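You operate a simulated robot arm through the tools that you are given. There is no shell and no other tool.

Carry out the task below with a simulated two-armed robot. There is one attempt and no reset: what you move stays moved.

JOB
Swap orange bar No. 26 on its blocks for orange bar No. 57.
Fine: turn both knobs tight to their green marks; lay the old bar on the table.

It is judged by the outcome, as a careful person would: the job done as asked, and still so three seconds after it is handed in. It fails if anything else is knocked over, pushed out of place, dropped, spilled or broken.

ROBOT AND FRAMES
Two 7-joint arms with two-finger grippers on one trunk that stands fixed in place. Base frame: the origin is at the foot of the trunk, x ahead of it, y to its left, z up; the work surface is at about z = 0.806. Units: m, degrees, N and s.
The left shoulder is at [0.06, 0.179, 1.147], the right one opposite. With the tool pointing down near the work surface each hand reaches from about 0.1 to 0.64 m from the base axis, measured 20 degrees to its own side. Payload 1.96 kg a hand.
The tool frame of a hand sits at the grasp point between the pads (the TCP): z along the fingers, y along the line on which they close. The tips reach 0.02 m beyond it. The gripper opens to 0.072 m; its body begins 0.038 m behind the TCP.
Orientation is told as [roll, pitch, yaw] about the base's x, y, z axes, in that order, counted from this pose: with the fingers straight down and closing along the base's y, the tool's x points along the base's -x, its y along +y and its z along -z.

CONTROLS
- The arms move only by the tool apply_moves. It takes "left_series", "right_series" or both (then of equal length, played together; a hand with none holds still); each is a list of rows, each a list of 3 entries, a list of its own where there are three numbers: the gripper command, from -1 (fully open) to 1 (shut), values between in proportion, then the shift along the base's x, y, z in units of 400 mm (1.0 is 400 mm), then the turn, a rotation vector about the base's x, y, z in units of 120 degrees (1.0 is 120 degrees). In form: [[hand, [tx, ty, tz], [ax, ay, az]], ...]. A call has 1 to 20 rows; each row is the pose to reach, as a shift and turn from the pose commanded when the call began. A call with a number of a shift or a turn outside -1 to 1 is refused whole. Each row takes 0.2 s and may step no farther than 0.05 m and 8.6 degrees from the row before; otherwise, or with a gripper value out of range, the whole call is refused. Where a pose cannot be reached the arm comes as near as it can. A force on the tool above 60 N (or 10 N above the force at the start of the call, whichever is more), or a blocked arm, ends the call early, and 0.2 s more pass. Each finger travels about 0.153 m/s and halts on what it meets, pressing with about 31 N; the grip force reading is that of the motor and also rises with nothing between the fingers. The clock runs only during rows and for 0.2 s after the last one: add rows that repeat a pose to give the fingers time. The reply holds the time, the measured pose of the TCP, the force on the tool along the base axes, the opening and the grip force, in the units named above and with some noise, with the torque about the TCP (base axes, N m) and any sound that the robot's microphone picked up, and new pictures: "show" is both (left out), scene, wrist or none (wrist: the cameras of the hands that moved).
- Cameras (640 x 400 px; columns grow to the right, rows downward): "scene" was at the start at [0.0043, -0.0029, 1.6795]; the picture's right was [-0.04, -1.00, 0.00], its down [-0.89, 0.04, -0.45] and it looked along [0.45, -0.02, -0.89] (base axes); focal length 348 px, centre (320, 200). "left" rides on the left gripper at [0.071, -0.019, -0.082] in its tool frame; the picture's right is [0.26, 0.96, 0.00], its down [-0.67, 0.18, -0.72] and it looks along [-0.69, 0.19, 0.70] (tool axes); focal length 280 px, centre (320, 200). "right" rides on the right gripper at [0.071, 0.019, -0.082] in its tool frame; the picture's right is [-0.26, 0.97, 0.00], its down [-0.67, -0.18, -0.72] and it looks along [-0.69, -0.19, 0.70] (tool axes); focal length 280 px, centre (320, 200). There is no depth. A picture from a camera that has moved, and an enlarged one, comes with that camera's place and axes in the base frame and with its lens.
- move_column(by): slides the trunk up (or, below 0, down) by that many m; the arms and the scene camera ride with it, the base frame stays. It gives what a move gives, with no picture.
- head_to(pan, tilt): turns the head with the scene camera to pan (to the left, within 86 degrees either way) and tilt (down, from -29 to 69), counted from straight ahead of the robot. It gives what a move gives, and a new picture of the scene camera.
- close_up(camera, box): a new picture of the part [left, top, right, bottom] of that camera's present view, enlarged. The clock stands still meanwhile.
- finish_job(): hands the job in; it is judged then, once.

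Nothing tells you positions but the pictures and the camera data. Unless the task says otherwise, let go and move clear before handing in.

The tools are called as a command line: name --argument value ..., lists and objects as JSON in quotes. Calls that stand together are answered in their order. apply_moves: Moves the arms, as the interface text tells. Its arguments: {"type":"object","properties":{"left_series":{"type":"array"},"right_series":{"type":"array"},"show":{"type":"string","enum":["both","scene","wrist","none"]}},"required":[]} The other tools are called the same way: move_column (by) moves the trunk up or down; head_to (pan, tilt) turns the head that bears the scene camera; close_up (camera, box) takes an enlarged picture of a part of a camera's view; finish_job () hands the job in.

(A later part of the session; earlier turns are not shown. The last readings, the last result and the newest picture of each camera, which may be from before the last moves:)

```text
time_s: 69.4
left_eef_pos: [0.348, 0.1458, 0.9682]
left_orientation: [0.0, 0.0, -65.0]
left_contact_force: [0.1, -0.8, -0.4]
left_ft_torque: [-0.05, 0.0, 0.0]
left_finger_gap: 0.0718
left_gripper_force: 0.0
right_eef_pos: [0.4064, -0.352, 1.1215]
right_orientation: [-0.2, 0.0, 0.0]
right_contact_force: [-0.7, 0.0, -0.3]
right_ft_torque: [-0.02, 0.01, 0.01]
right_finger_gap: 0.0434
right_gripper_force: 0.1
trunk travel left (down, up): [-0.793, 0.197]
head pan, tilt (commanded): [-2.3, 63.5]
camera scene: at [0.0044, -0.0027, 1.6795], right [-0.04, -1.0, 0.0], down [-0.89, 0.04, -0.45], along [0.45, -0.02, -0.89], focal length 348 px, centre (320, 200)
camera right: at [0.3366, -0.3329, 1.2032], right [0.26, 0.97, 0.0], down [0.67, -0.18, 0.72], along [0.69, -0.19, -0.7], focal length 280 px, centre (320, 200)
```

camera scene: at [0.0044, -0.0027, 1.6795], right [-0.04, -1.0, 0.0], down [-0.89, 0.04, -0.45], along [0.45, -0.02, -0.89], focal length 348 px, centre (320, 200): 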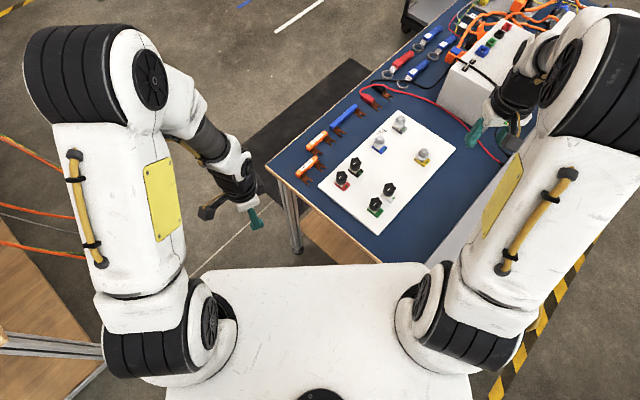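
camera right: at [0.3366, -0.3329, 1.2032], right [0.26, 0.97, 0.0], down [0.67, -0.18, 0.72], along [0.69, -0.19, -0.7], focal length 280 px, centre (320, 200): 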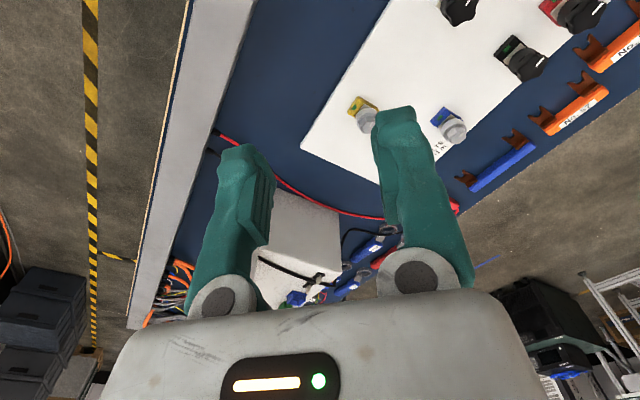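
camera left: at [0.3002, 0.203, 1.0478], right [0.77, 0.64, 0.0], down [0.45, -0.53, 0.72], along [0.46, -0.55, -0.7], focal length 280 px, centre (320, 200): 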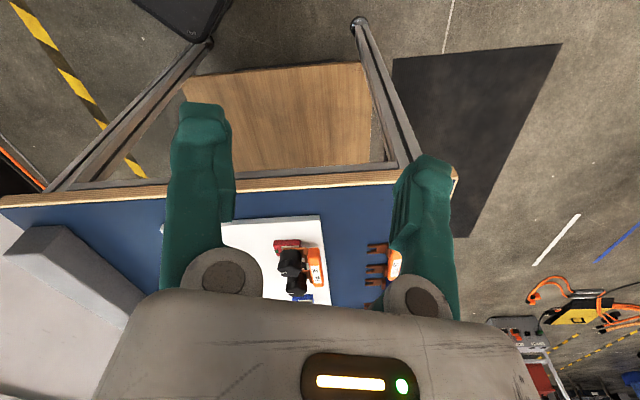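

The right hand is back at its start area and the whole table is in view. I'll zoom in on the bars and the open blocks to get exact positions.

close_up --camera "scene" --box '[290, 120, 360, 195]'

close_up --camera "scene" --box '[330, 150, 370, 195]'

close_up --camera "scene" --box '[300, 123, 345, 160]'

close_up --camera "left" --box '[250, 200, 400, 305]'

```text
5.33 times, centred on (325, 158) of scene
camera zoom: at [0.0044, -0.0027, 1.6795], right [-0.04, -1.0, 0.0], down [-0.89, 0.04, -0.45], along [0.45, -0.02, -0.89], focal length 1854 px, centre (293, 427)
```

zoom: 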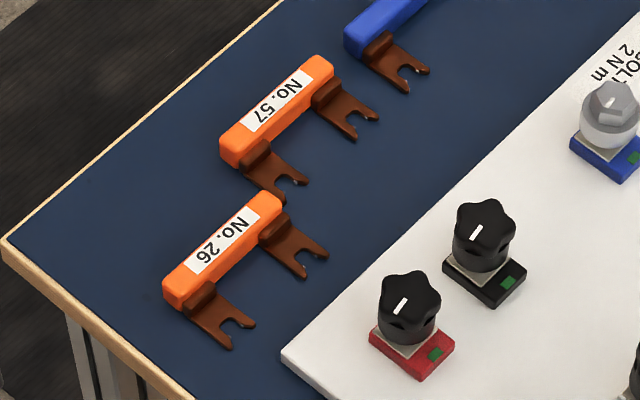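

```text
8.89 times, centred on (350, 172) of scene
camera zoom: at [0.0044, -0.0027, 1.6795], right [-0.04, -1.0, 0.0], down [-0.89, 0.04, -0.45], along [0.45, -0.02, -0.89], focal length 3089 px, centre (53, 444)
```

zoom: 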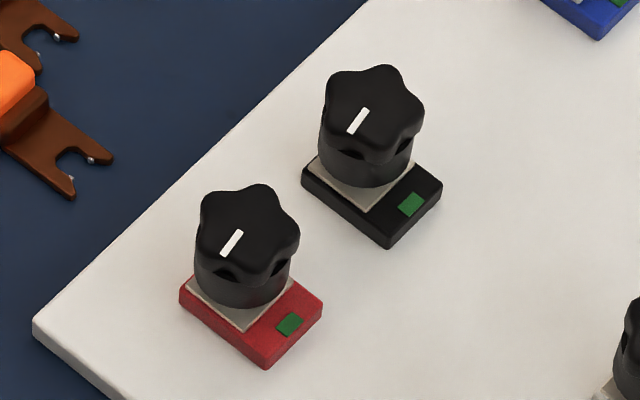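

```text
10.81 times, centred on (322, 142) of scene
camera zoom: at [0.0044, -0.0027, 1.6795], right [-0.04, -1.0, 0.0], down [-0.89, 0.04, -0.45], along [0.45, -0.02, -0.89], focal length 3757 px, centre (293, 832)
```

zoom: 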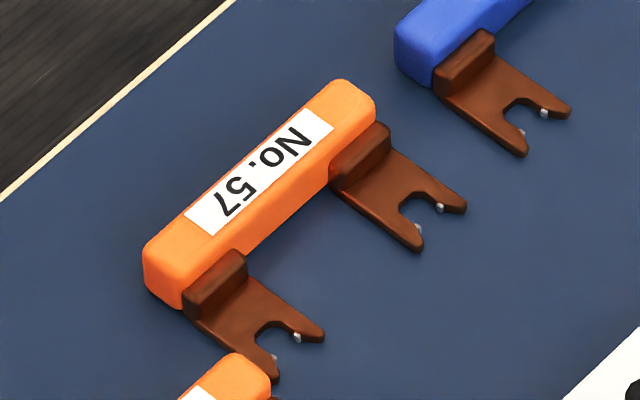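

```text
3.81 times, centred on (325, 252) of left
camera zoom: at [0.2998, 0.2026, 1.0483], right [0.76, 0.65, 0.0], down [0.45, -0.53, 0.72], along [0.46, -0.55, -0.7], focal length 1068 px, centre (301, 0)
```

zoom: 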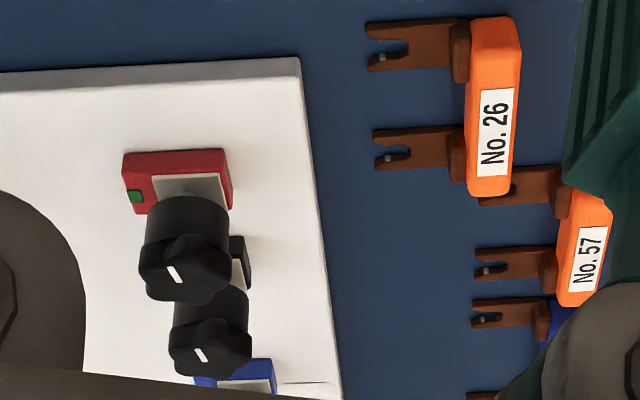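

Bar 57's nearest fork is about 4 mm from bar 26's end, with no contact. By comparing the labels I place bar 57's grip point near (0.639, -0.022). I'll bring the left hand over, first turning its yaw to -44.7.

apply_moves --left_series '[[-0.6, [0.0, 0.0, 0.05], [0, 0, 0.03]], [-0.3, [0.07, -0.04, 0.06], [0, 0, 0.07]], [0.0, [0.15, -0.08, 0.06], [0, 0, 0.11]], [0.167, [0.23, -0.125, 0.06], [0, 0, 0.15]], [0.167, [0.31, -0.17, 0.06], [0, 0, 0.169]], [0.167, [0.3825, -0.2125, 0.06], [0, 0, 0.169]], [0.167, [0.3825, -0.2125, 0.06], [0, 0, 0.169]]]' --show "both"

```text
time_s: 71.0
left_eef_pos: [0.5002, 0.0593, 0.992]
left_orientation: [0.0, 0.0, -44.6]
left_contact_force: [0.6, -0.3, 0.0]
left_ft_torque: [0.0, -0.02, 0.0]
left_finger_gap: 0.0297
left_gripper_force: 0.2
right_eef_pos: [0.4071, -0.3516, 1.1217]
right_orientation: [-0.2, 0.0, 0.1]
right_contact_force: [0.5, -0.2, -0.4]
right_ft_torque: [-0.01, 0.01, 0.01]
right_finger_gap: 0.0439
right_gripper_force: 0.1
trunk travel left (down, up): [-0.793, 0.197]
head pan, tilt (commanded): [-2.3, 63.5]
camera scene: at [0.0035, -0.0026, 1.6795], right [-0.04, -1.0, 0.0], down [-0.89, 0.04, -0.45], along [0.45, -0.02, -0.89], focal length 348 px, centre (320, 200)
camera left: at [0.4365, 0.0972, 1.0729], right [0.49, 0.87, 0.0], down [0.61, -0.34, 0.72], along [0.62, -0.35, -0.7], focal length 280 px, centre (320, 200)
```

scene: 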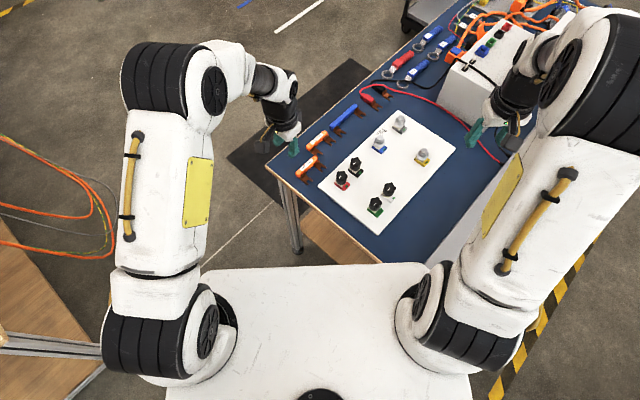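
left: 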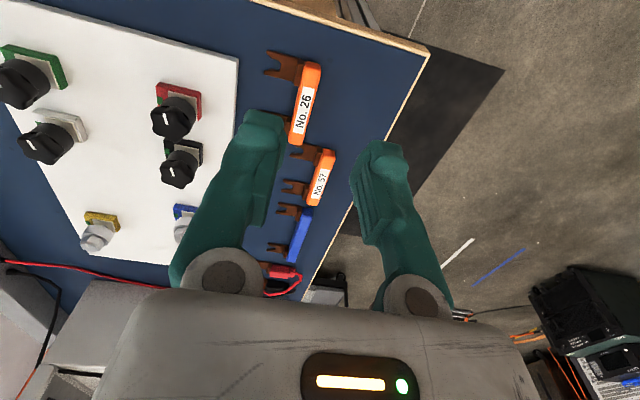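

Now I'll lean the left hand 18 degrees along the bar direction and move it above bar 57, checking that it reaches.

apply_moves --left_series '[[0.167, [0.04, -0.02, 0.0], [-0.0211, -0.0213, 0]], [0.167, [0.1, -0.06, -0.02], [-0.0422, -0.0426, 0]], [0.167, [0.17, -0.1, -0.05], [-0.0633, -0.064, 0]], [0.167, [0.24, -0.14, -0.09], [-0.0844, -0.0853, 0]], [0.167, [0.3, -0.175, -0.13], [-0.1055, -0.1066, 0]], [0.167, [0.347, -0.205, -0.17], [-0.1055, -0.1066, 0]], [0.167, [0.347, -0.205, -0.179], [-0.1055, -0.1066, 0]], [0.167, [0.347, -0.205, -0.179], [-0.1055, -0.1066, 0]]]' --show "both"

close_up --camera "left" --box '[220, 30, 420, 190]'

close_up --camera "scene" --box '[285, 100, 365, 180]'

```text
time_s: 72.8
left_eef_pos: [0.6387, -0.0227, 0.9189]
left_orientation: [0.0, -18.0, -44.7]
left_contact_force: [0.6, 0.8, 0.3]
left_ft_torque: [0.0, 0.01, 0.02]
left_finger_gap: 0.0296
left_gripper_force: 0.1
right_eef_pos: [0.4088, -0.3529, 1.1214]
right_orientation: [-0.1, 0.1, 0.1]
right_contact_force: [0.4, -0.6, -0.6]
right_ft_torque: [0.01, 0.0, 0.0]
right_finger_gap: 0.0439
right_gripper_force: 0.1
trunk travel left (down, up): [-0.793, 0.197]
head pan, tilt (commanded): [-2.3, 63.5]
camera scene: at [0.0045, -0.003, 1.6795], right [-0.04, -1.0, 0.0], down [-0.89, 0.04, -0.45], along [0.45, -0.02, -0.89], focal length 348 px, centre (320, 200)
camera left: at [0.5596, 0.0306, 0.9751], right [0.5, 0.86, -0.08], down [0.43, -0.17, 0.89], along [0.75, -0.48, -0.45], focal length 280 px, centre (320, 200)
```

scene: 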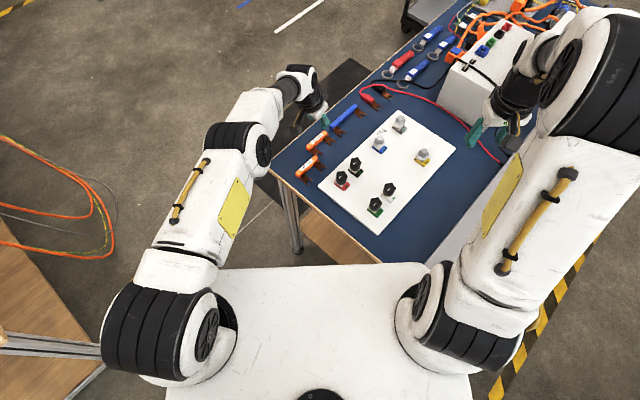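
left: 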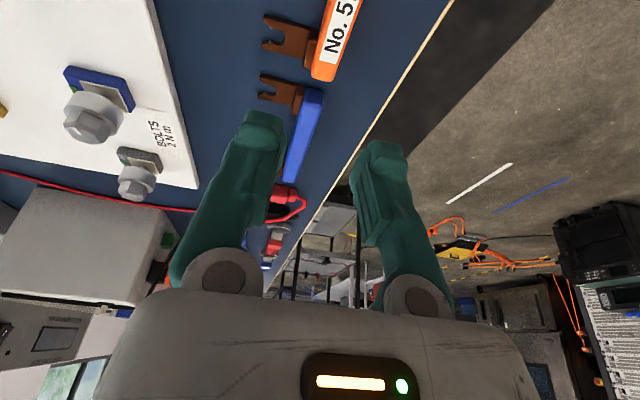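

```text
2.50 times, centred on (320, 110) of left
camera zoom: at [0.5596, 0.0306, 0.9751], right [0.5, 0.86, -0.08], down [0.43, -0.17, 0.89], along [0.75, -0.48, -0.45], focal length 701 px, centre (320, 425)
```

zoom: 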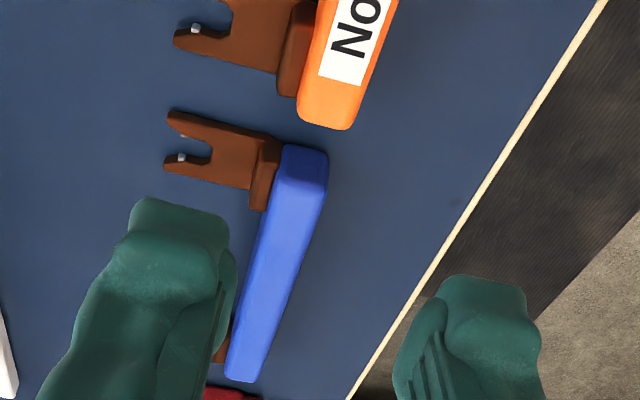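

```text
5.00 times, centred on (325, 140) of scene
camera zoom: at [0.0045, -0.003, 1.6795], right [-0.04, -1.0, 0.0], down [-0.89, 0.04, -0.45], along [0.45, -0.02, -0.89], focal length 1738 px, centre (295, 500)
```

zoom: 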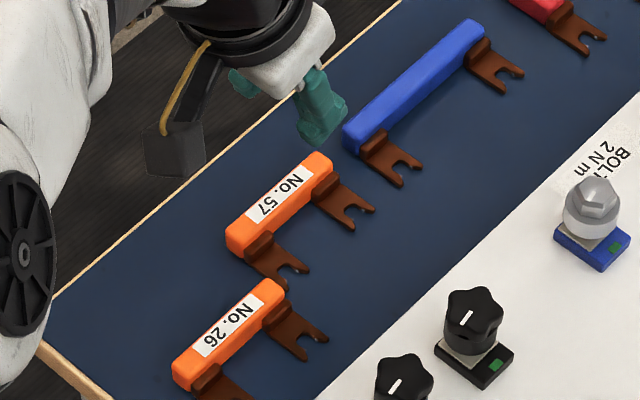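

The pose is reachable at 18 degrees of lean. I'll measure bar 57's position more exactly from the scene camera, using bar 26's known position as a reference.

close_up --camera "scene" --box '[310, 126, 340, 152]'

close_up --camera "scene" --box '[300, 152, 330, 178]'

close_up --camera "left" --box '[240, 0, 400, 100]'

```text
15.38 times, centred on (325, 139) of scene
camera zoom: at [0.0045, -0.003, 1.6795], right [-0.04, -1.0, 0.0], down [-0.89, 0.04, -0.45], along [0.45, -0.02, -0.89], focal length 5347 px, centre (243, 1138)
```

zoom: 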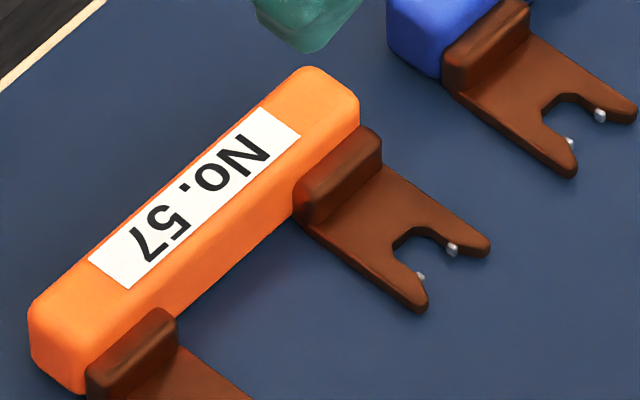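

```text
15.38 times, centred on (315, 165) of scene
camera zoom: at [0.0045, -0.003, 1.6795], right [-0.04, -1.0, 0.0], down [-0.89, 0.04, -0.45], along [0.45, -0.02, -0.89], focal length 5347 px, centre (397, 738)
```

zoom: 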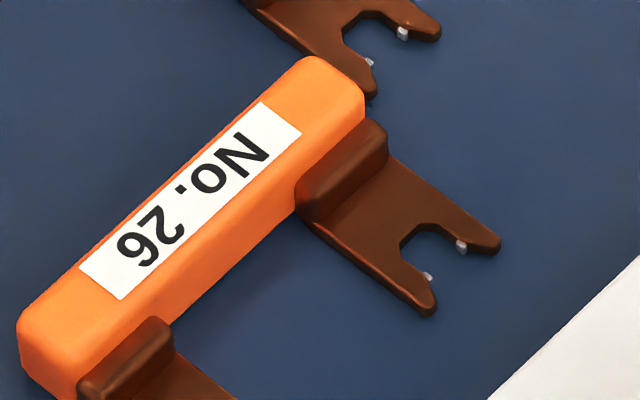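

```text
4.00 times, centred on (320, 50) of left
camera zoom: at [0.5596, 0.0306, 0.9751], right [0.5, 0.86, -0.08], down [0.43, -0.17, 0.89], along [0.75, -0.48, -0.45], focal length 1122 px, centre (320, 800)
```

zoom: 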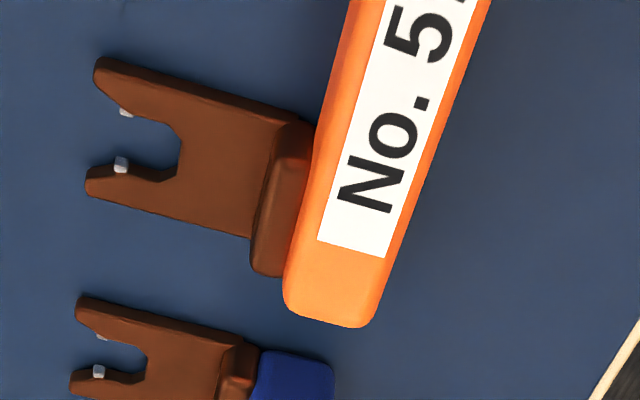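

The two bars look identical in these views, so I can transfer the grip point accurately: bar 57's centre is near (0.639, -0.019). I'll correct the position by 4 mm and test a smaller lean of 14 degrees.

apply_moves --left_series '[[0.167, [0, 0.005, 0], [0.0117, 0.0118, 0]], [0.167, [0, 0.01, 0], [0.0234, 0.0237, 0]], [0.167, [0, 0.01, -0.05], [0.0234, 0.0237, 0]], [0.167, [0, 0.01, -0.1], [0.0234, 0.0237, 0]], [0.167, [0, 0.01, -0.125], [0.0234, 0.0237, 0]], [0.167, [0, 0.01, -0.125], [0.0234, 0.0237, 0]]]' --show "wrist"

close_up --camera "left" --box '[220, 30, 420, 190]'

close_up --camera "scene" --box '[295, 110, 355, 165]'

```text
time_s: 74.2
left_eef_pos: [0.6239, -0.0142, 0.8766]
left_orientation: [0.0, -14.0, -44.7]
left_contact_force: [-0.5, 0.3, 0.1]
left_ft_torque: [0.03, -0.01, -0.01]
left_finger_gap: 0.0301
left_gripper_force: 0.1
left hand out of reach, approached as far as the arm can: row 3, 4, 5, 6
right_eef_pos: [0.4077, -0.3513, 1.1214]
right_orientation: [-0.1, 0.1, -0.1]
right_contact_force: [-0.6, 0.0, 0.6]
right_ft_torque: [0.0, 0.02, 0.03]
right_finger_gap: 0.0439
right_gripper_force: 0.0
trunk travel left (down, up): [-0.793, 0.197]
head pan, tilt (commanded): [-2.3, 63.5]
camera left: at [0.548, 0.0349, 0.9373], right [0.5, 0.86, -0.06], down [0.47, -0.21, 0.86], along [0.73, -0.46, -0.51], focal length 280 px, centre (320, 200)
```

left: 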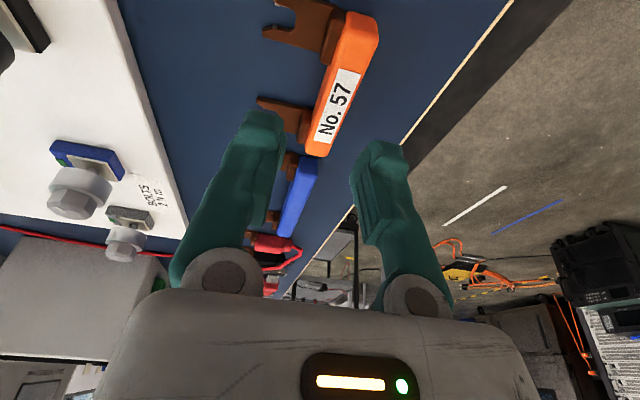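

```text
2.50 times, centred on (320, 110) of left
camera zoom: at [0.548, 0.0349, 0.9373], right [0.5, 0.86, -0.06], down [0.47, -0.21, 0.86], along [0.73, -0.46, -0.51], focal length 701 px, centre (320, 425)
```

zoom: 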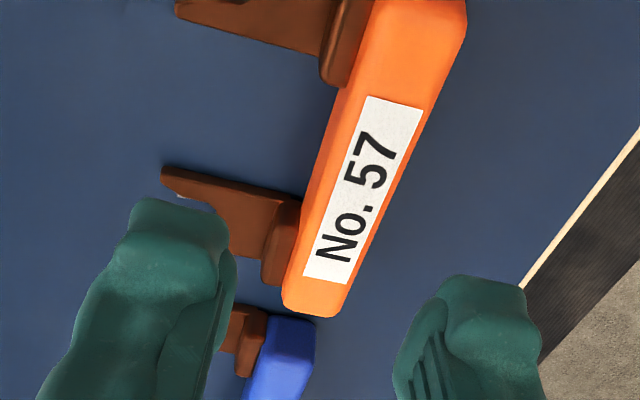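

```text
7.27 times, centred on (325, 138) of scene
camera zoom: at [0.0041, -0.0026, 1.6795], right [-0.04, -1.0, 0.0], down [-0.89, 0.04, -0.45], along [0.45, -0.02, -0.89], focal length 2528 px, centre (284, 654)
```

zoom: 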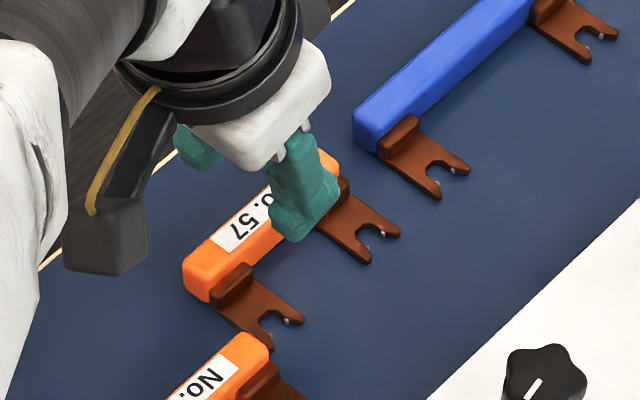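

At 14 degrees the lean was reachable at z 0.92 but not lower down, so lowering the trunk would help. I'll test higher up, away from everything, which leans are reachable at which heights.

apply_moves --left_series '[[0.167, [0.0368, -0.0095, 0.11], [0, 0, 0]], [0.167, [0.0368, -0.0095, 0.2335], [0, 0, 0]], [0.167, [0.0368, -0.0095, 0.2335], [0.0234, 0.0237, 0]], [0.167, [0.0368, -0.0095, 0.2335], [0.0469, 0.0474, 0]], [0.167, [0.0368, -0.0095, 0.2335], [0.0703, 0.0711, 0]], [0.167, [0.0368, -0.0095, 0.2335], [0.0821, 0.0829, 0]], [0.167, [0.0368, -0.0095, 0.3335], [0.0821, 0.0829, 0]], [0.167, [0.0368, -0.0095, 0.4335], [0.0821, 0.0829, 0]], [0.167, [0.0368, -0.0095, 0.4335], [0.0586, 0.0592, 0]], [0.167, [0.0368, -0.0095, 0.4335], [0.0352, 0.0355, 0]], [0.167, [0.0368, -0.0095, 0.3335], [0.0352, 0.0355, 0]], [0.167, [0.0368, -0.0095, 0.2335], [0.0352, 0.0355, 0]], [0.167, [0.0368, -0.0095, 0.2335], [0, 0, 0]], [0.167, [0.0368, -0.0095, 0.2335], [0, 0, 0]]]' --show "none"

```text
time_s: 77.2
left_eef_pos: [0.6383, -0.0187, 0.9692]
left_orientation: [0.1, -14.2, -44.7]
left_contact_force: [-0.7, -0.1, 0.4]
left_ft_torque: [-0.01, 0.0, 0.01]
left_finger_gap: 0.0301
left_gripper_force: 0.1
left hand out of reach, approached as far as the arm can: row 3, 4, 5, 6, 7, 8, 9, 10, 11, 12
right_eef_pos: [0.4065, -0.3527, 1.1203]
right_orientation: [0.0, -0.2, 0.0]
right_contact_force: [-0.7, 0.7, 0.5]
right_ft_torque: [0.03, -0.02, -0.01]
right_finger_gap: 0.0439
right_gripper_force: 0.0
trunk travel left (down, up): [-0.793, 0.197]
head pan, tilt (commanded): [-2.3, 63.5]
```

The lean needs to be about 14 degrees even at the best height. I'll lower the trunk by 0.10 m so that 14 degrees also works down at the table. Both hands have room to come down that far.

move_column --by -0.1

```text
time_s: 78.5
left_eef_pos: [0.64, -0.0184, 0.869]
left_orientation: [0.0, -13.9, -44.7]
left_contact_force: [-0.2, -0.1, 0.0]
left_ft_torque: [0.01, 0.0, 0.01]
left_finger_gap: 0.03
left_gripper_force: 0.0
right_eef_pos: [0.4086, -0.3522, 1.0213]
right_orientation: [-0.2, 0.0, 0.0]
right_contact_force: [-0.1, -0.5, -0.4]
right_ft_torque: [-0.02, 0.0, 0.01]
right_finger_gap: 0.0439
right_gripper_force: 0.0
trunk travel left (down, up): [-0.693, 0.297]
head pan, tilt (commanded): [-2.3, 63.5]
```

The trunk is 0.10 m lower and the left hand is now at z 0.869 above bar 57. I'll check the alignment.

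close_up --camera "left" --box '[220, 50, 420, 210]'

close_up --camera "scene" --box '[280, 70, 380, 160]'

close_up --camera "scene" --box '[0, 0, 640, 400]'

```text
2.50 times, centred on (320, 130) of left
camera zoom: at [0.5636, 0.0311, 0.9306], right [0.5, 0.86, -0.06], down [0.47, -0.21, 0.86], along [0.73, -0.46, -0.51], focal length 701 px, centre (320, 375)
```

zoom: 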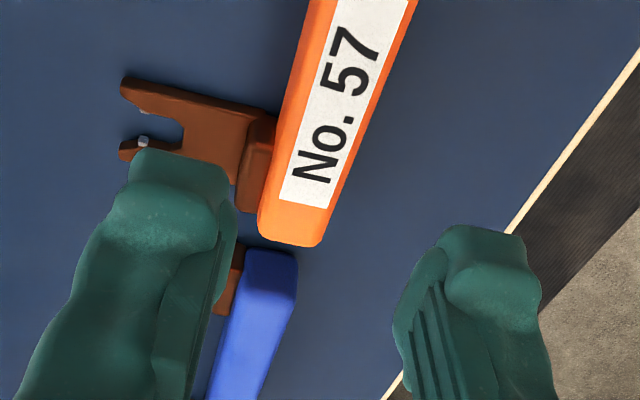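

```text
4.44 times, centred on (330, 115) of scene
camera zoom: at [0.0042, -0.0028, 1.5795], right [-0.04, -1.0, 0.0], down [-0.89, 0.04, -0.45], along [0.45, -0.02, -0.89], focal length 1545 px, centre (276, 578)
```

zoom: 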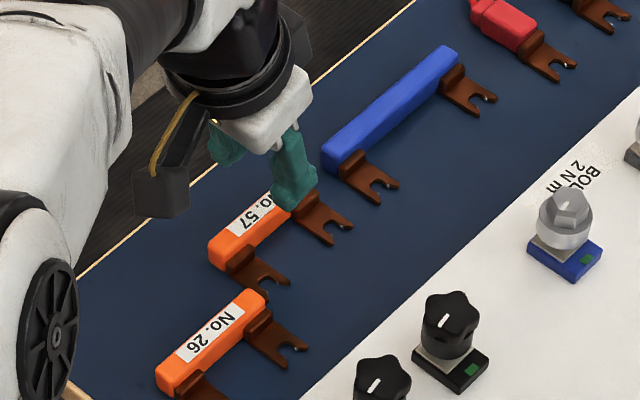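

```text
1.00 times, centred on (320, 200) of scene (not enlarged: the box is as wide or as high as the picture)
camera zoom: at [0.0042, -0.0028, 1.5795], right [-0.04, -1.0, 0.0], down [-0.89, 0.04, -0.45], along [0.45, -0.02, -0.89], focal length 348 px, centre (320, 200)
```

zoom: 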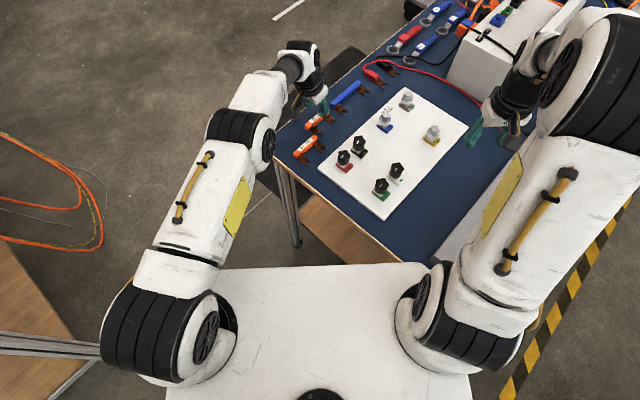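

The left camera puts the bar's far end slightly short, so I'll shift 2.5 mm back along the bar and lower around it to z 0.831.

apply_moves --left_series '[[0.167, [-0.0055, 0.0035, -0.03], [0, 0, 0]], [0.167, [-0.0055, 0.0035, -0.06], [0, 0, 0]], [0.167, [-0.0055, 0.0035, -0.08], [0, 0, 0]], [0.167, [-0.0055, 0.0035, -0.0965], [0, 0, 0]], [0.167, [-0.0055, 0.0035, -0.0965], [0, 0, 0]]]' --show "wrist"

close_up --camera "left" --box '[220, 60, 420, 220]'

close_up --camera "scene" --box '[290, 85, 360, 150]'

```text
time_s: 79.7
left_eef_pos: [0.6375, -0.0174, 0.8308]
left_orientation: [0.0, -14.0, -44.7]
left_contact_force: [0.4, 0.1, 0.1]
left_ft_torque: [0.0, 0.0, 0.02]
left_finger_gap: 0.0298
left_gripper_force: 0.1
right_eef_pos: [0.4083, -0.3516, 1.0213]
right_orientation: [-0.1, 0.0, 0.0]
right_contact_force: [0.4, 0.4, 1.0]
right_ft_torque: [-0.01, -0.01, -0.02]
right_finger_gap: 0.0437
right_gripper_force: 0.0
trunk travel left (down, up): [-0.693, 0.297]
head pan, tilt (commanded): [-2.3, 63.5]
camera left: at [0.5613, 0.0323, 0.892], right [0.5, 0.86, -0.06], down [0.47, -0.21, 0.86], along [0.73, -0.46, -0.51], focal length 280 px, centre (320, 200)
```

left: 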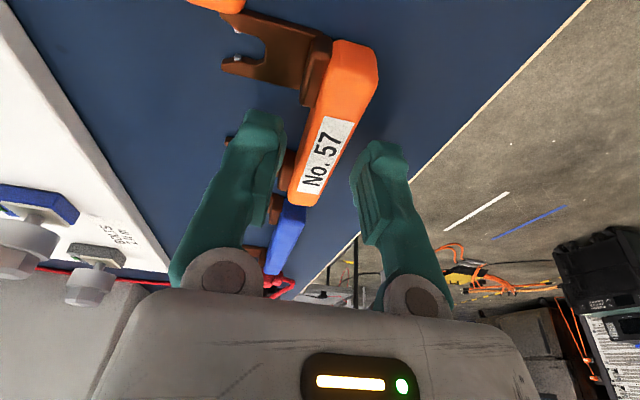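

```text
2.50 times, centred on (320, 140) of left
camera zoom: at [0.5613, 0.0323, 0.892], right [0.5, 0.86, -0.06], down [0.47, -0.21, 0.86], along [0.73, -0.46, -0.51], focal length 701 px, centre (320, 350)
```

zoom: 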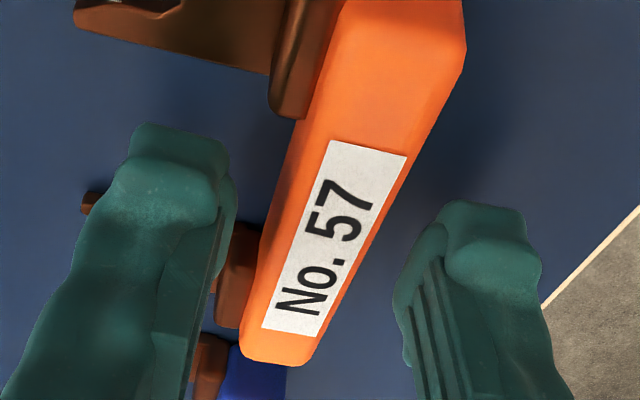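

```text
6.15 times, centred on (325, 118) of scene
camera zoom: at [0.0043, -0.003, 1.5795], right [-0.04, -1.0, 0.0], down [-0.89, 0.04, -0.45], along [0.45, -0.02, -0.89], focal length 2139 px, centre (289, 708)
```

zoom: 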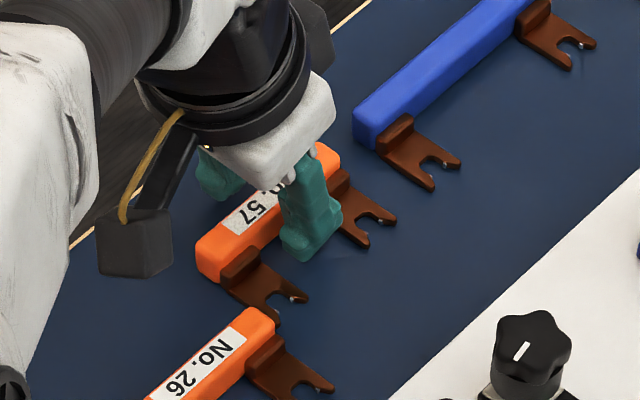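

Both cameras suggest the hand is still about 2.5 mm too far along the bar. I'll shift back by that much and close on bar 57.

apply_moves --left_series '[[0.167, [-0.0044, 0.0044, 0], [0, 0, 0]], [0.167, [-0.0044, 0.0044, 0], [0, 0, 0]], [0.5, [-0.0044, 0.0044, 0], [0, 0, 0]], [1, [-0.0044, 0.0044, 0], [0, 0, 0]], [1, [-0.0044, 0.0044, 0], [0, 0, 0]]]' --show "wrist"

close_up --camera "left" --box '[220, 60, 420, 220]'

close_up --camera "scene" --box '[290, 85, 360, 150]'

```text
time_s: 80.9
left_eef_pos: [0.6362, -0.0159, 0.8312]
left_orientation: [0.0, -13.9, -44.6]
left_contact_force: [-0.5, 0.0, 0.1]
left_ft_torque: [0.02, 0.03, 0.0]
left_finger_gap: 0.0151
left_gripper_force: 31.2
right_eef_pos: [0.4086, -0.3508, 1.0213]
right_orientation: [-0.1, 0.0, 0.0]
right_contact_force: [0.1, 0.0, 0.1]
right_ft_torque: [-0.01, -0.01, -0.02]
right_finger_gap: 0.0439
right_gripper_force: 0.0
trunk travel left (down, up): [-0.693, 0.297]
head pan, tilt (commanded): [-2.3, 63.5]
camera left: at [0.5595, 0.0342, 0.8921], right [0.5, 0.86, -0.06], down [0.47, -0.21, 0.86], along [0.73, -0.46, -0.51], focal length 280 px, centre (320, 200)
```

left: 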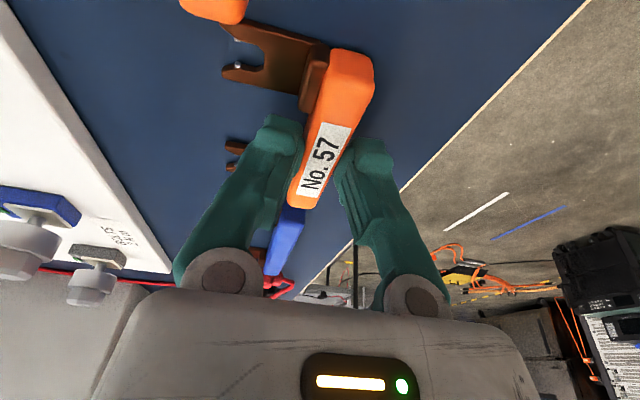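

```text
2.50 times, centred on (320, 140) of left
camera zoom: at [0.5595, 0.0342, 0.8921], right [0.5, 0.86, -0.06], down [0.47, -0.21, 0.86], along [0.73, -0.46, -0.51], focal length 701 px, centre (320, 350)
```

zoom: 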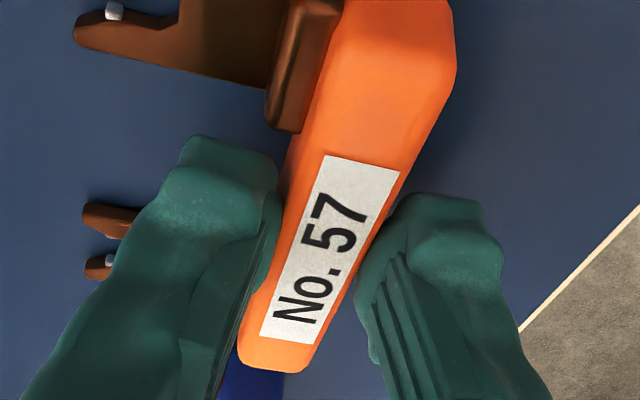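

```text
6.15 times, centred on (325, 118) of scene
camera zoom: at [0.0045, -0.0029, 1.5795], right [-0.04, -1.0, 0.0], down [-0.89, 0.04, -0.45], along [0.45, -0.02, -0.89], focal length 2139 px, centre (289, 708)
```

zoom: 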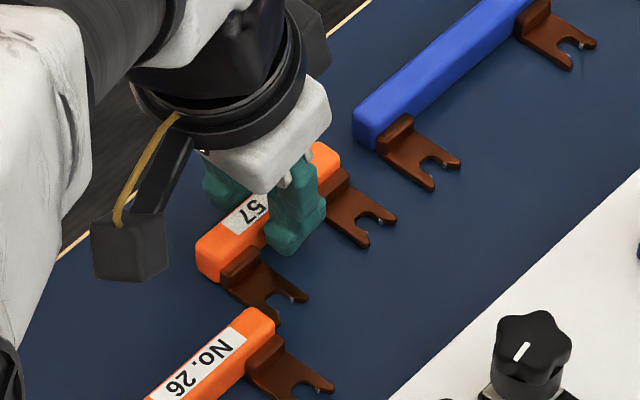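

Bar 57 is gripped (15.1 mm gap) and hasn't shifted. I'll lift it straight up 40 mm and check that it hangs level.

apply_moves --left_series '[[1, [0, 0, 0.015], [0, 0, 0]], [1, [0, 0, 0.04], [0, 0, 0]], [1, [0, 0, 0.07], [0, 0, 0]], [1, [0, 0, 0.1], [0, 0, 0]], [1, [0, 0, 0.1], [0, 0, 0]]]' --show "wrist"

close_up --camera "left" --box '[220, 60, 420, 220]'

close_up --camera "scene" --box '[290, 85, 360, 150]'

```text
time_s: 82.1
left_eef_pos: [0.6357, -0.0153, 0.8696]
left_orientation: [0.0, -14.0, -44.6]
left_contact_force: [1.0, 0.2, -0.7]
left_ft_torque: [0.05, -0.01, 0.0]
left_finger_gap: 0.0152
left_gripper_force: 30.7
right_eef_pos: [0.4075, -0.3512, 1.0197]
right_orientation: [-0.2, 0.1, -0.1]
right_contact_force: [0.4, -0.1, -0.7]
right_ft_torque: [0.0, 0.02, -0.01]
right_finger_gap: 0.0438
right_gripper_force: 0.1
trunk travel left (down, up): [-0.693, 0.297]
head pan, tilt (commanded): [-2.3, 63.5]
camera left: at [0.5598, 0.0343, 0.9322], right [0.5, 0.86, -0.06], down [0.47, -0.21, 0.86], along [0.73, -0.46, -0.51], focal length 280 px, centre (320, 200)
```

left: 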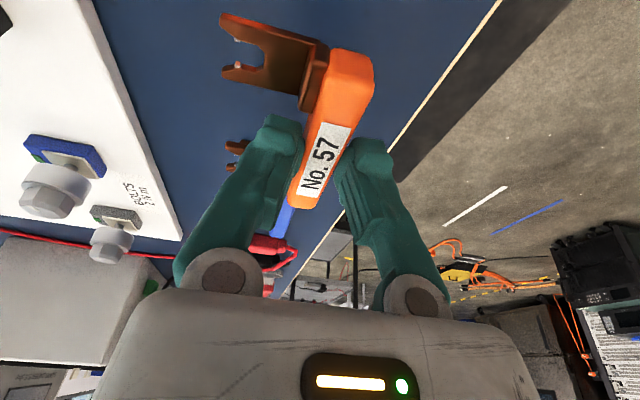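

```text
2.50 times, centred on (320, 140) of left
camera zoom: at [0.5598, 0.0343, 0.9322], right [0.5, 0.86, -0.06], down [0.47, -0.21, 0.86], along [0.73, -0.46, -0.51], focal length 701 px, centre (320, 350)
```

zoom: 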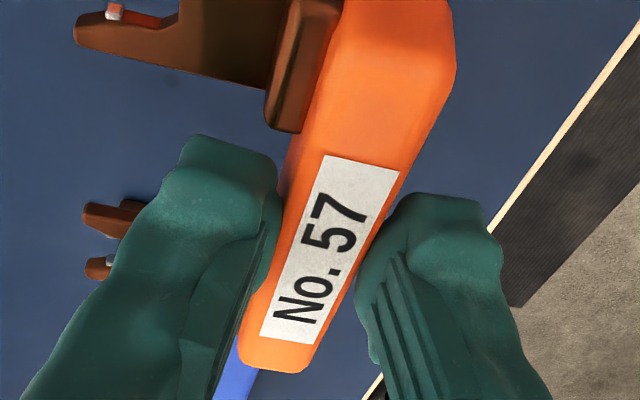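

```text
6.15 times, centred on (325, 118) of scene
camera zoom: at [0.0047, -0.0029, 1.5795], right [-0.04, -1.0, 0.0], down [-0.89, 0.04, -0.45], along [0.45, -0.02, -0.89], focal length 2139 px, centre (289, 708)
```

zoom: 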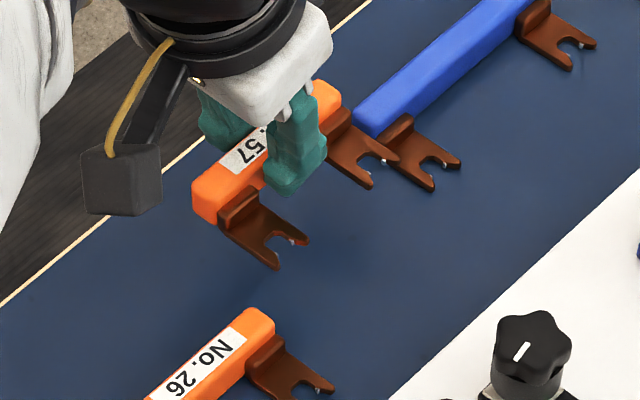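

Bar 57 hangs level, with the same view in the hand as before lifting. I'll carry it to the pre-insert point, 45 mm outside the seated position, and lower it to the block height.

apply_moves --left_series '[[1, [-0.05, -0.019, 0], [0, 0, 0]], [1, [-0.1, -0.038, 0], [0, 0, 0]], [1, [-0.15, -0.057, 0], [0, 0, 0]], [1, [-0.1973, -0.0755, 0], [0, 0, 0]], [1, [-0.1973, -0.0755, -0.016], [0, 0, 0]], [1, [-0.1973, -0.0755, -0.0325], [0, 0, 0]], [1, [-0.1973, -0.0755, -0.0325], [0, 0, 0]]]' --show "both"

close_up --camera "left" --box '[100, 0, 420, 220]'

close_up --camera "scene" --box '[300, 110, 390, 185]'

close_up --camera "right" --box '[400, 0, 640, 150]'

```text
time_s: 83.7
left_eef_pos: [0.557, -0.0462, 0.8578]
left_orientation: [0.0, -14.0, -44.7]
left_contact_force: [-0.2, -0.1, -0.3]
left_ft_torque: [-0.02, 0.02, 0.01]
left_finger_gap: 0.0152
left_gripper_force: 30.8
right_eef_pos: [0.4073, -0.3509, 1.021]
right_orientation: [-0.1, 0.0, 0.0]
right_contact_force: [0.2, -0.2, 0.1]
right_ft_torque: [0.04, 0.0, 0.01]
right_finger_gap: 0.0438
right_gripper_force: 0.0
trunk travel left (down, up): [-0.693, 0.297]
head pan, tilt (commanded): [-2.3, 63.5]
camera scene: at [0.0044, -0.0029, 1.5795], right [-0.04, -1.0, 0.0], down [-0.89, 0.04, -0.45], along [0.45, -0.02, -0.89], focal length 348 px, centre (320, 200)
camera left: at [0.481, 0.0038, 0.9185], right [0.5, 0.86, -0.06], down [0.47, -0.21, 0.86], along [0.73, -0.46, -0.51], focal length 280 px, centre (320, 200)
```

scene: 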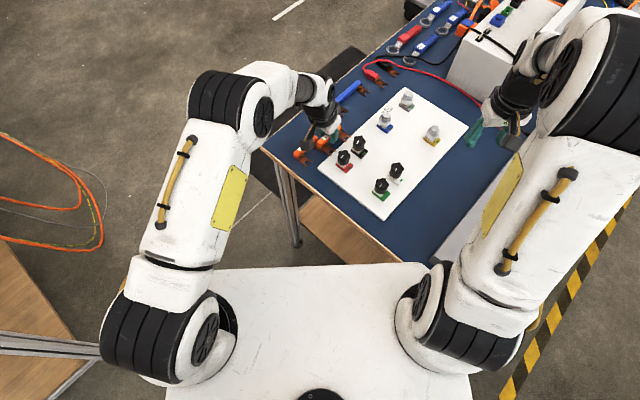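
left: 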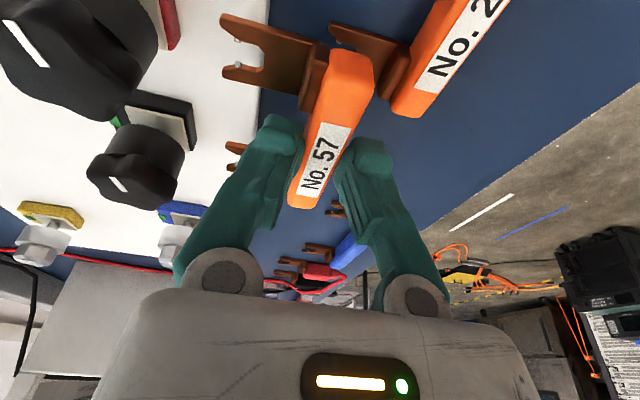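

```text
1.82 times, centred on (260, 110) of left
camera zoom: at [0.481, 0.0038, 0.9185], right [0.5, 0.86, -0.06], down [0.47, -0.21, 0.86], along [0.73, -0.46, -0.51], focal length 510 px, centre (429, 364)
```

zoom: 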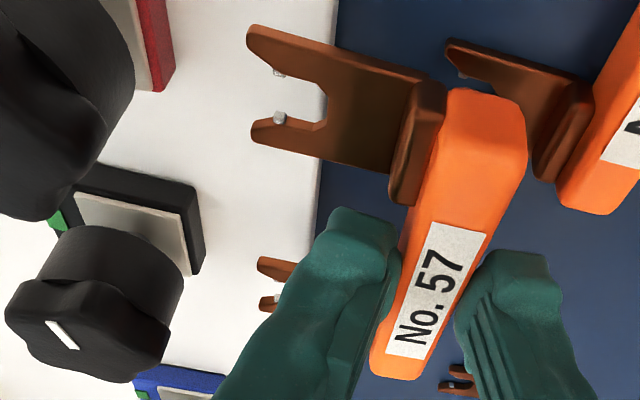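

```text
5.33 times, centred on (345, 148) of scene
camera zoom: at [0.0044, -0.0029, 1.5795], right [-0.04, -1.0, 0.0], down [-0.89, 0.04, -0.45], along [0.45, -0.02, -0.89], focal length 1854 px, centre (187, 480)
```

zoom: 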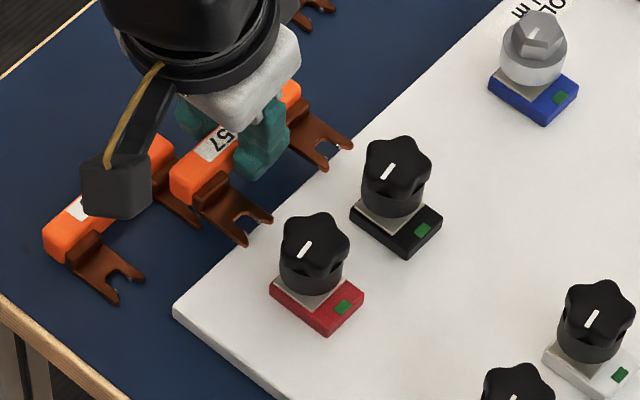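

```text
2.67 times, centred on (520, 75) of right
camera zoom: at [0.3368, -0.3328, 1.1029], right [0.26, 0.96, 0.0], down [0.67, -0.18, 0.72], along [0.69, -0.19, -0.7], focal length 748 px, centre (-213, 533)
```

zoom: 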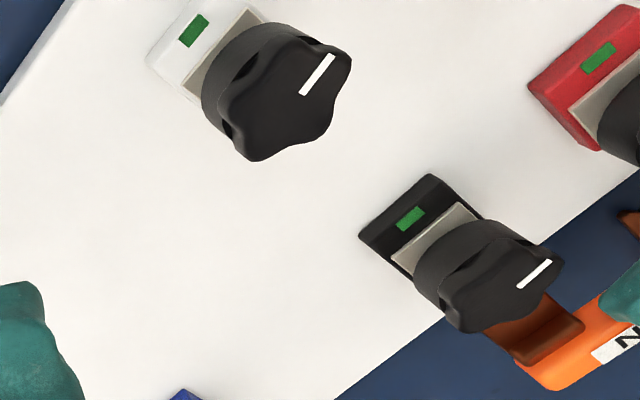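

Bar 57 waits just outside the blocks, level and clear. My estimates of the alignment along the bar differ by a few millimetres, so I'll take sharper views of forks and blocks together before sliding in.

close_up --camera "scene" --box '[322, 132, 372, 172]'

close_up --camera "left" --box '[100, 0, 280, 120]'

close_up --camera "left" --box '[80, 60, 260, 220]'

close_up --camera "right" --box '[520, 20, 640, 140]'

```text
10.00 times, centred on (347, 152) of scene
camera zoom: at [0.0044, -0.0029, 1.5795], right [-0.04, -1.0, 0.0], down [-0.89, 0.04, -0.45], along [0.45, -0.02, -0.89], focal length 3476 px, centre (50, 680)
```

zoom: 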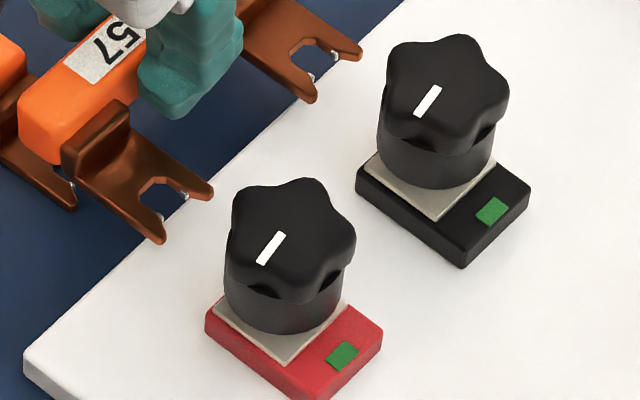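

```text
3.33 times, centred on (190, 60) of left
camera zoom: at [0.481, 0.0038, 0.9185], right [0.5, 0.86, -0.06], down [0.47, -0.21, 0.86], along [0.73, -0.46, -0.51], focal length 935 px, centre (753, 667)
```

zoom: 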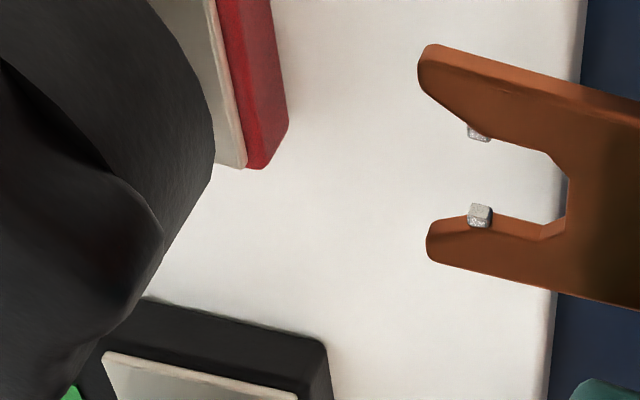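

```text
2.50 times, centred on (170, 140) of left
camera zoom: at [0.481, 0.0038, 0.9185], right [0.5, 0.86, -0.06], down [0.47, -0.21, 0.86], along [0.73, -0.46, -0.51], focal length 701 px, centre (695, 350)
```

zoom: 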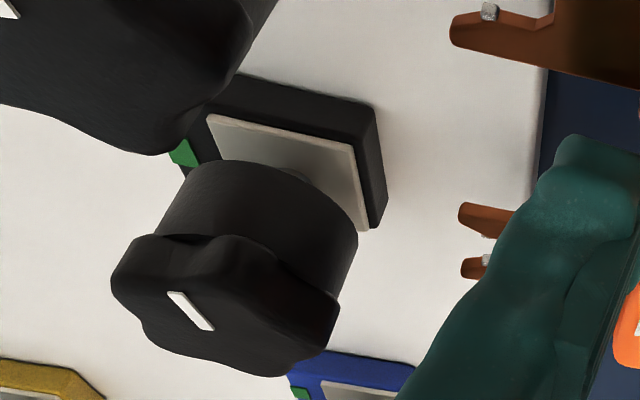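

```text
3.33 times, centred on (580, 80) of right
camera zoom: at [0.3368, -0.3328, 1.1029], right [0.26, 0.96, 0.0], down [0.67, -0.18, 0.72], along [0.69, -0.19, -0.7], focal length 935 px, centre (-547, 600)
```

zoom: 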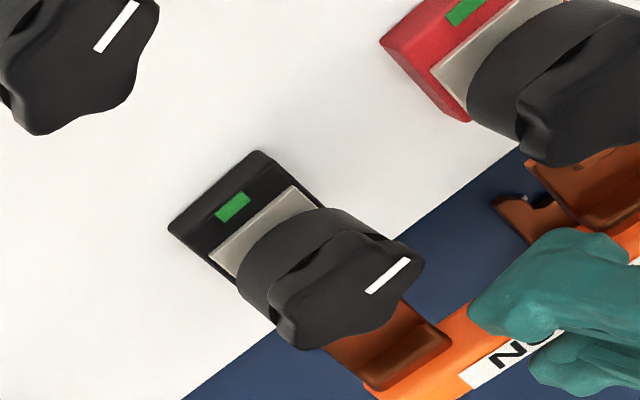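

The scene view suggests the forks line up within about 1 mm, while the left camera is less certain. The right wrist camera looks along the insertion direction, so I'll zoom there as a third check.

close_up --camera "right" --box '[545, 60, 640, 150]'

close_up --camera "scene" --box '[340, 152, 366, 172]'

close_up --camera "scene" --box '[322, 132, 356, 160]'

```text
4.44 times, centred on (592, 105) of right
camera zoom: at [0.3368, -0.3328, 1.1029], right [0.26, 0.96, 0.0], down [0.67, -0.18, 0.72], along [0.69, -0.19, -0.7], focal length 1246 px, centre (-891, 622)
```

zoom: 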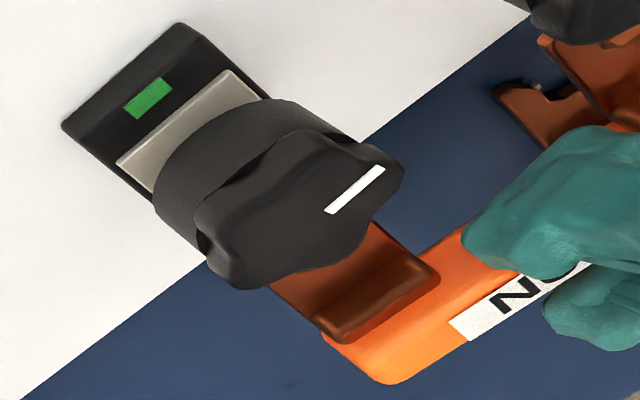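

```text
16.00 times, centred on (353, 162) of scene
camera zoom: at [0.0044, -0.0029, 1.5795], right [-0.04, -1.0, 0.0], down [-0.89, 0.04, -0.45], along [0.45, -0.02, -0.89], focal length 5561 px, centre (-208, 808)
```

zoom: 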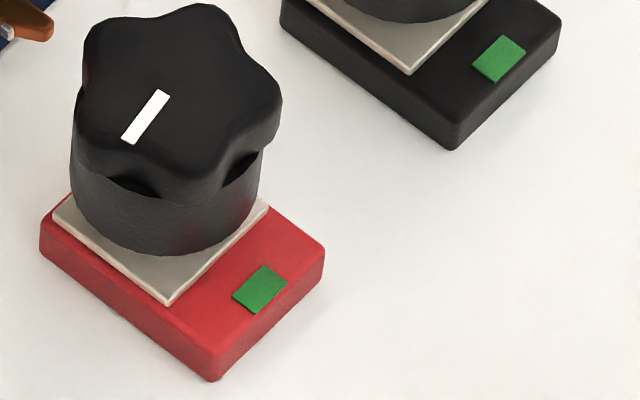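

```text
14.29 times, centred on (339, 146) of scene
camera zoom: at [0.0044, -0.0029, 1.5795], right [-0.04, -1.0, 0.0], down [-0.89, 0.04, -0.45], along [0.45, -0.02, -0.89], focal length 4965 px, centre (49, 971)
```

zoom: 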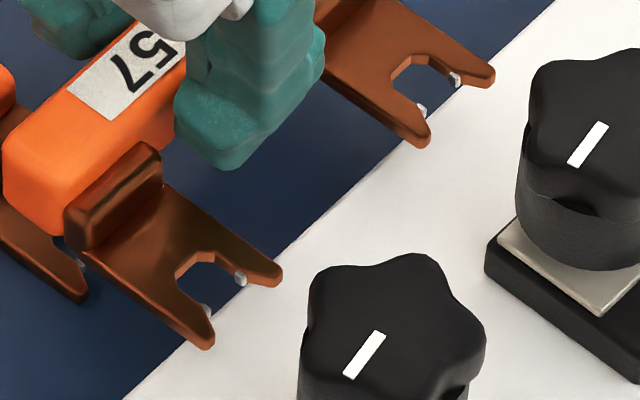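

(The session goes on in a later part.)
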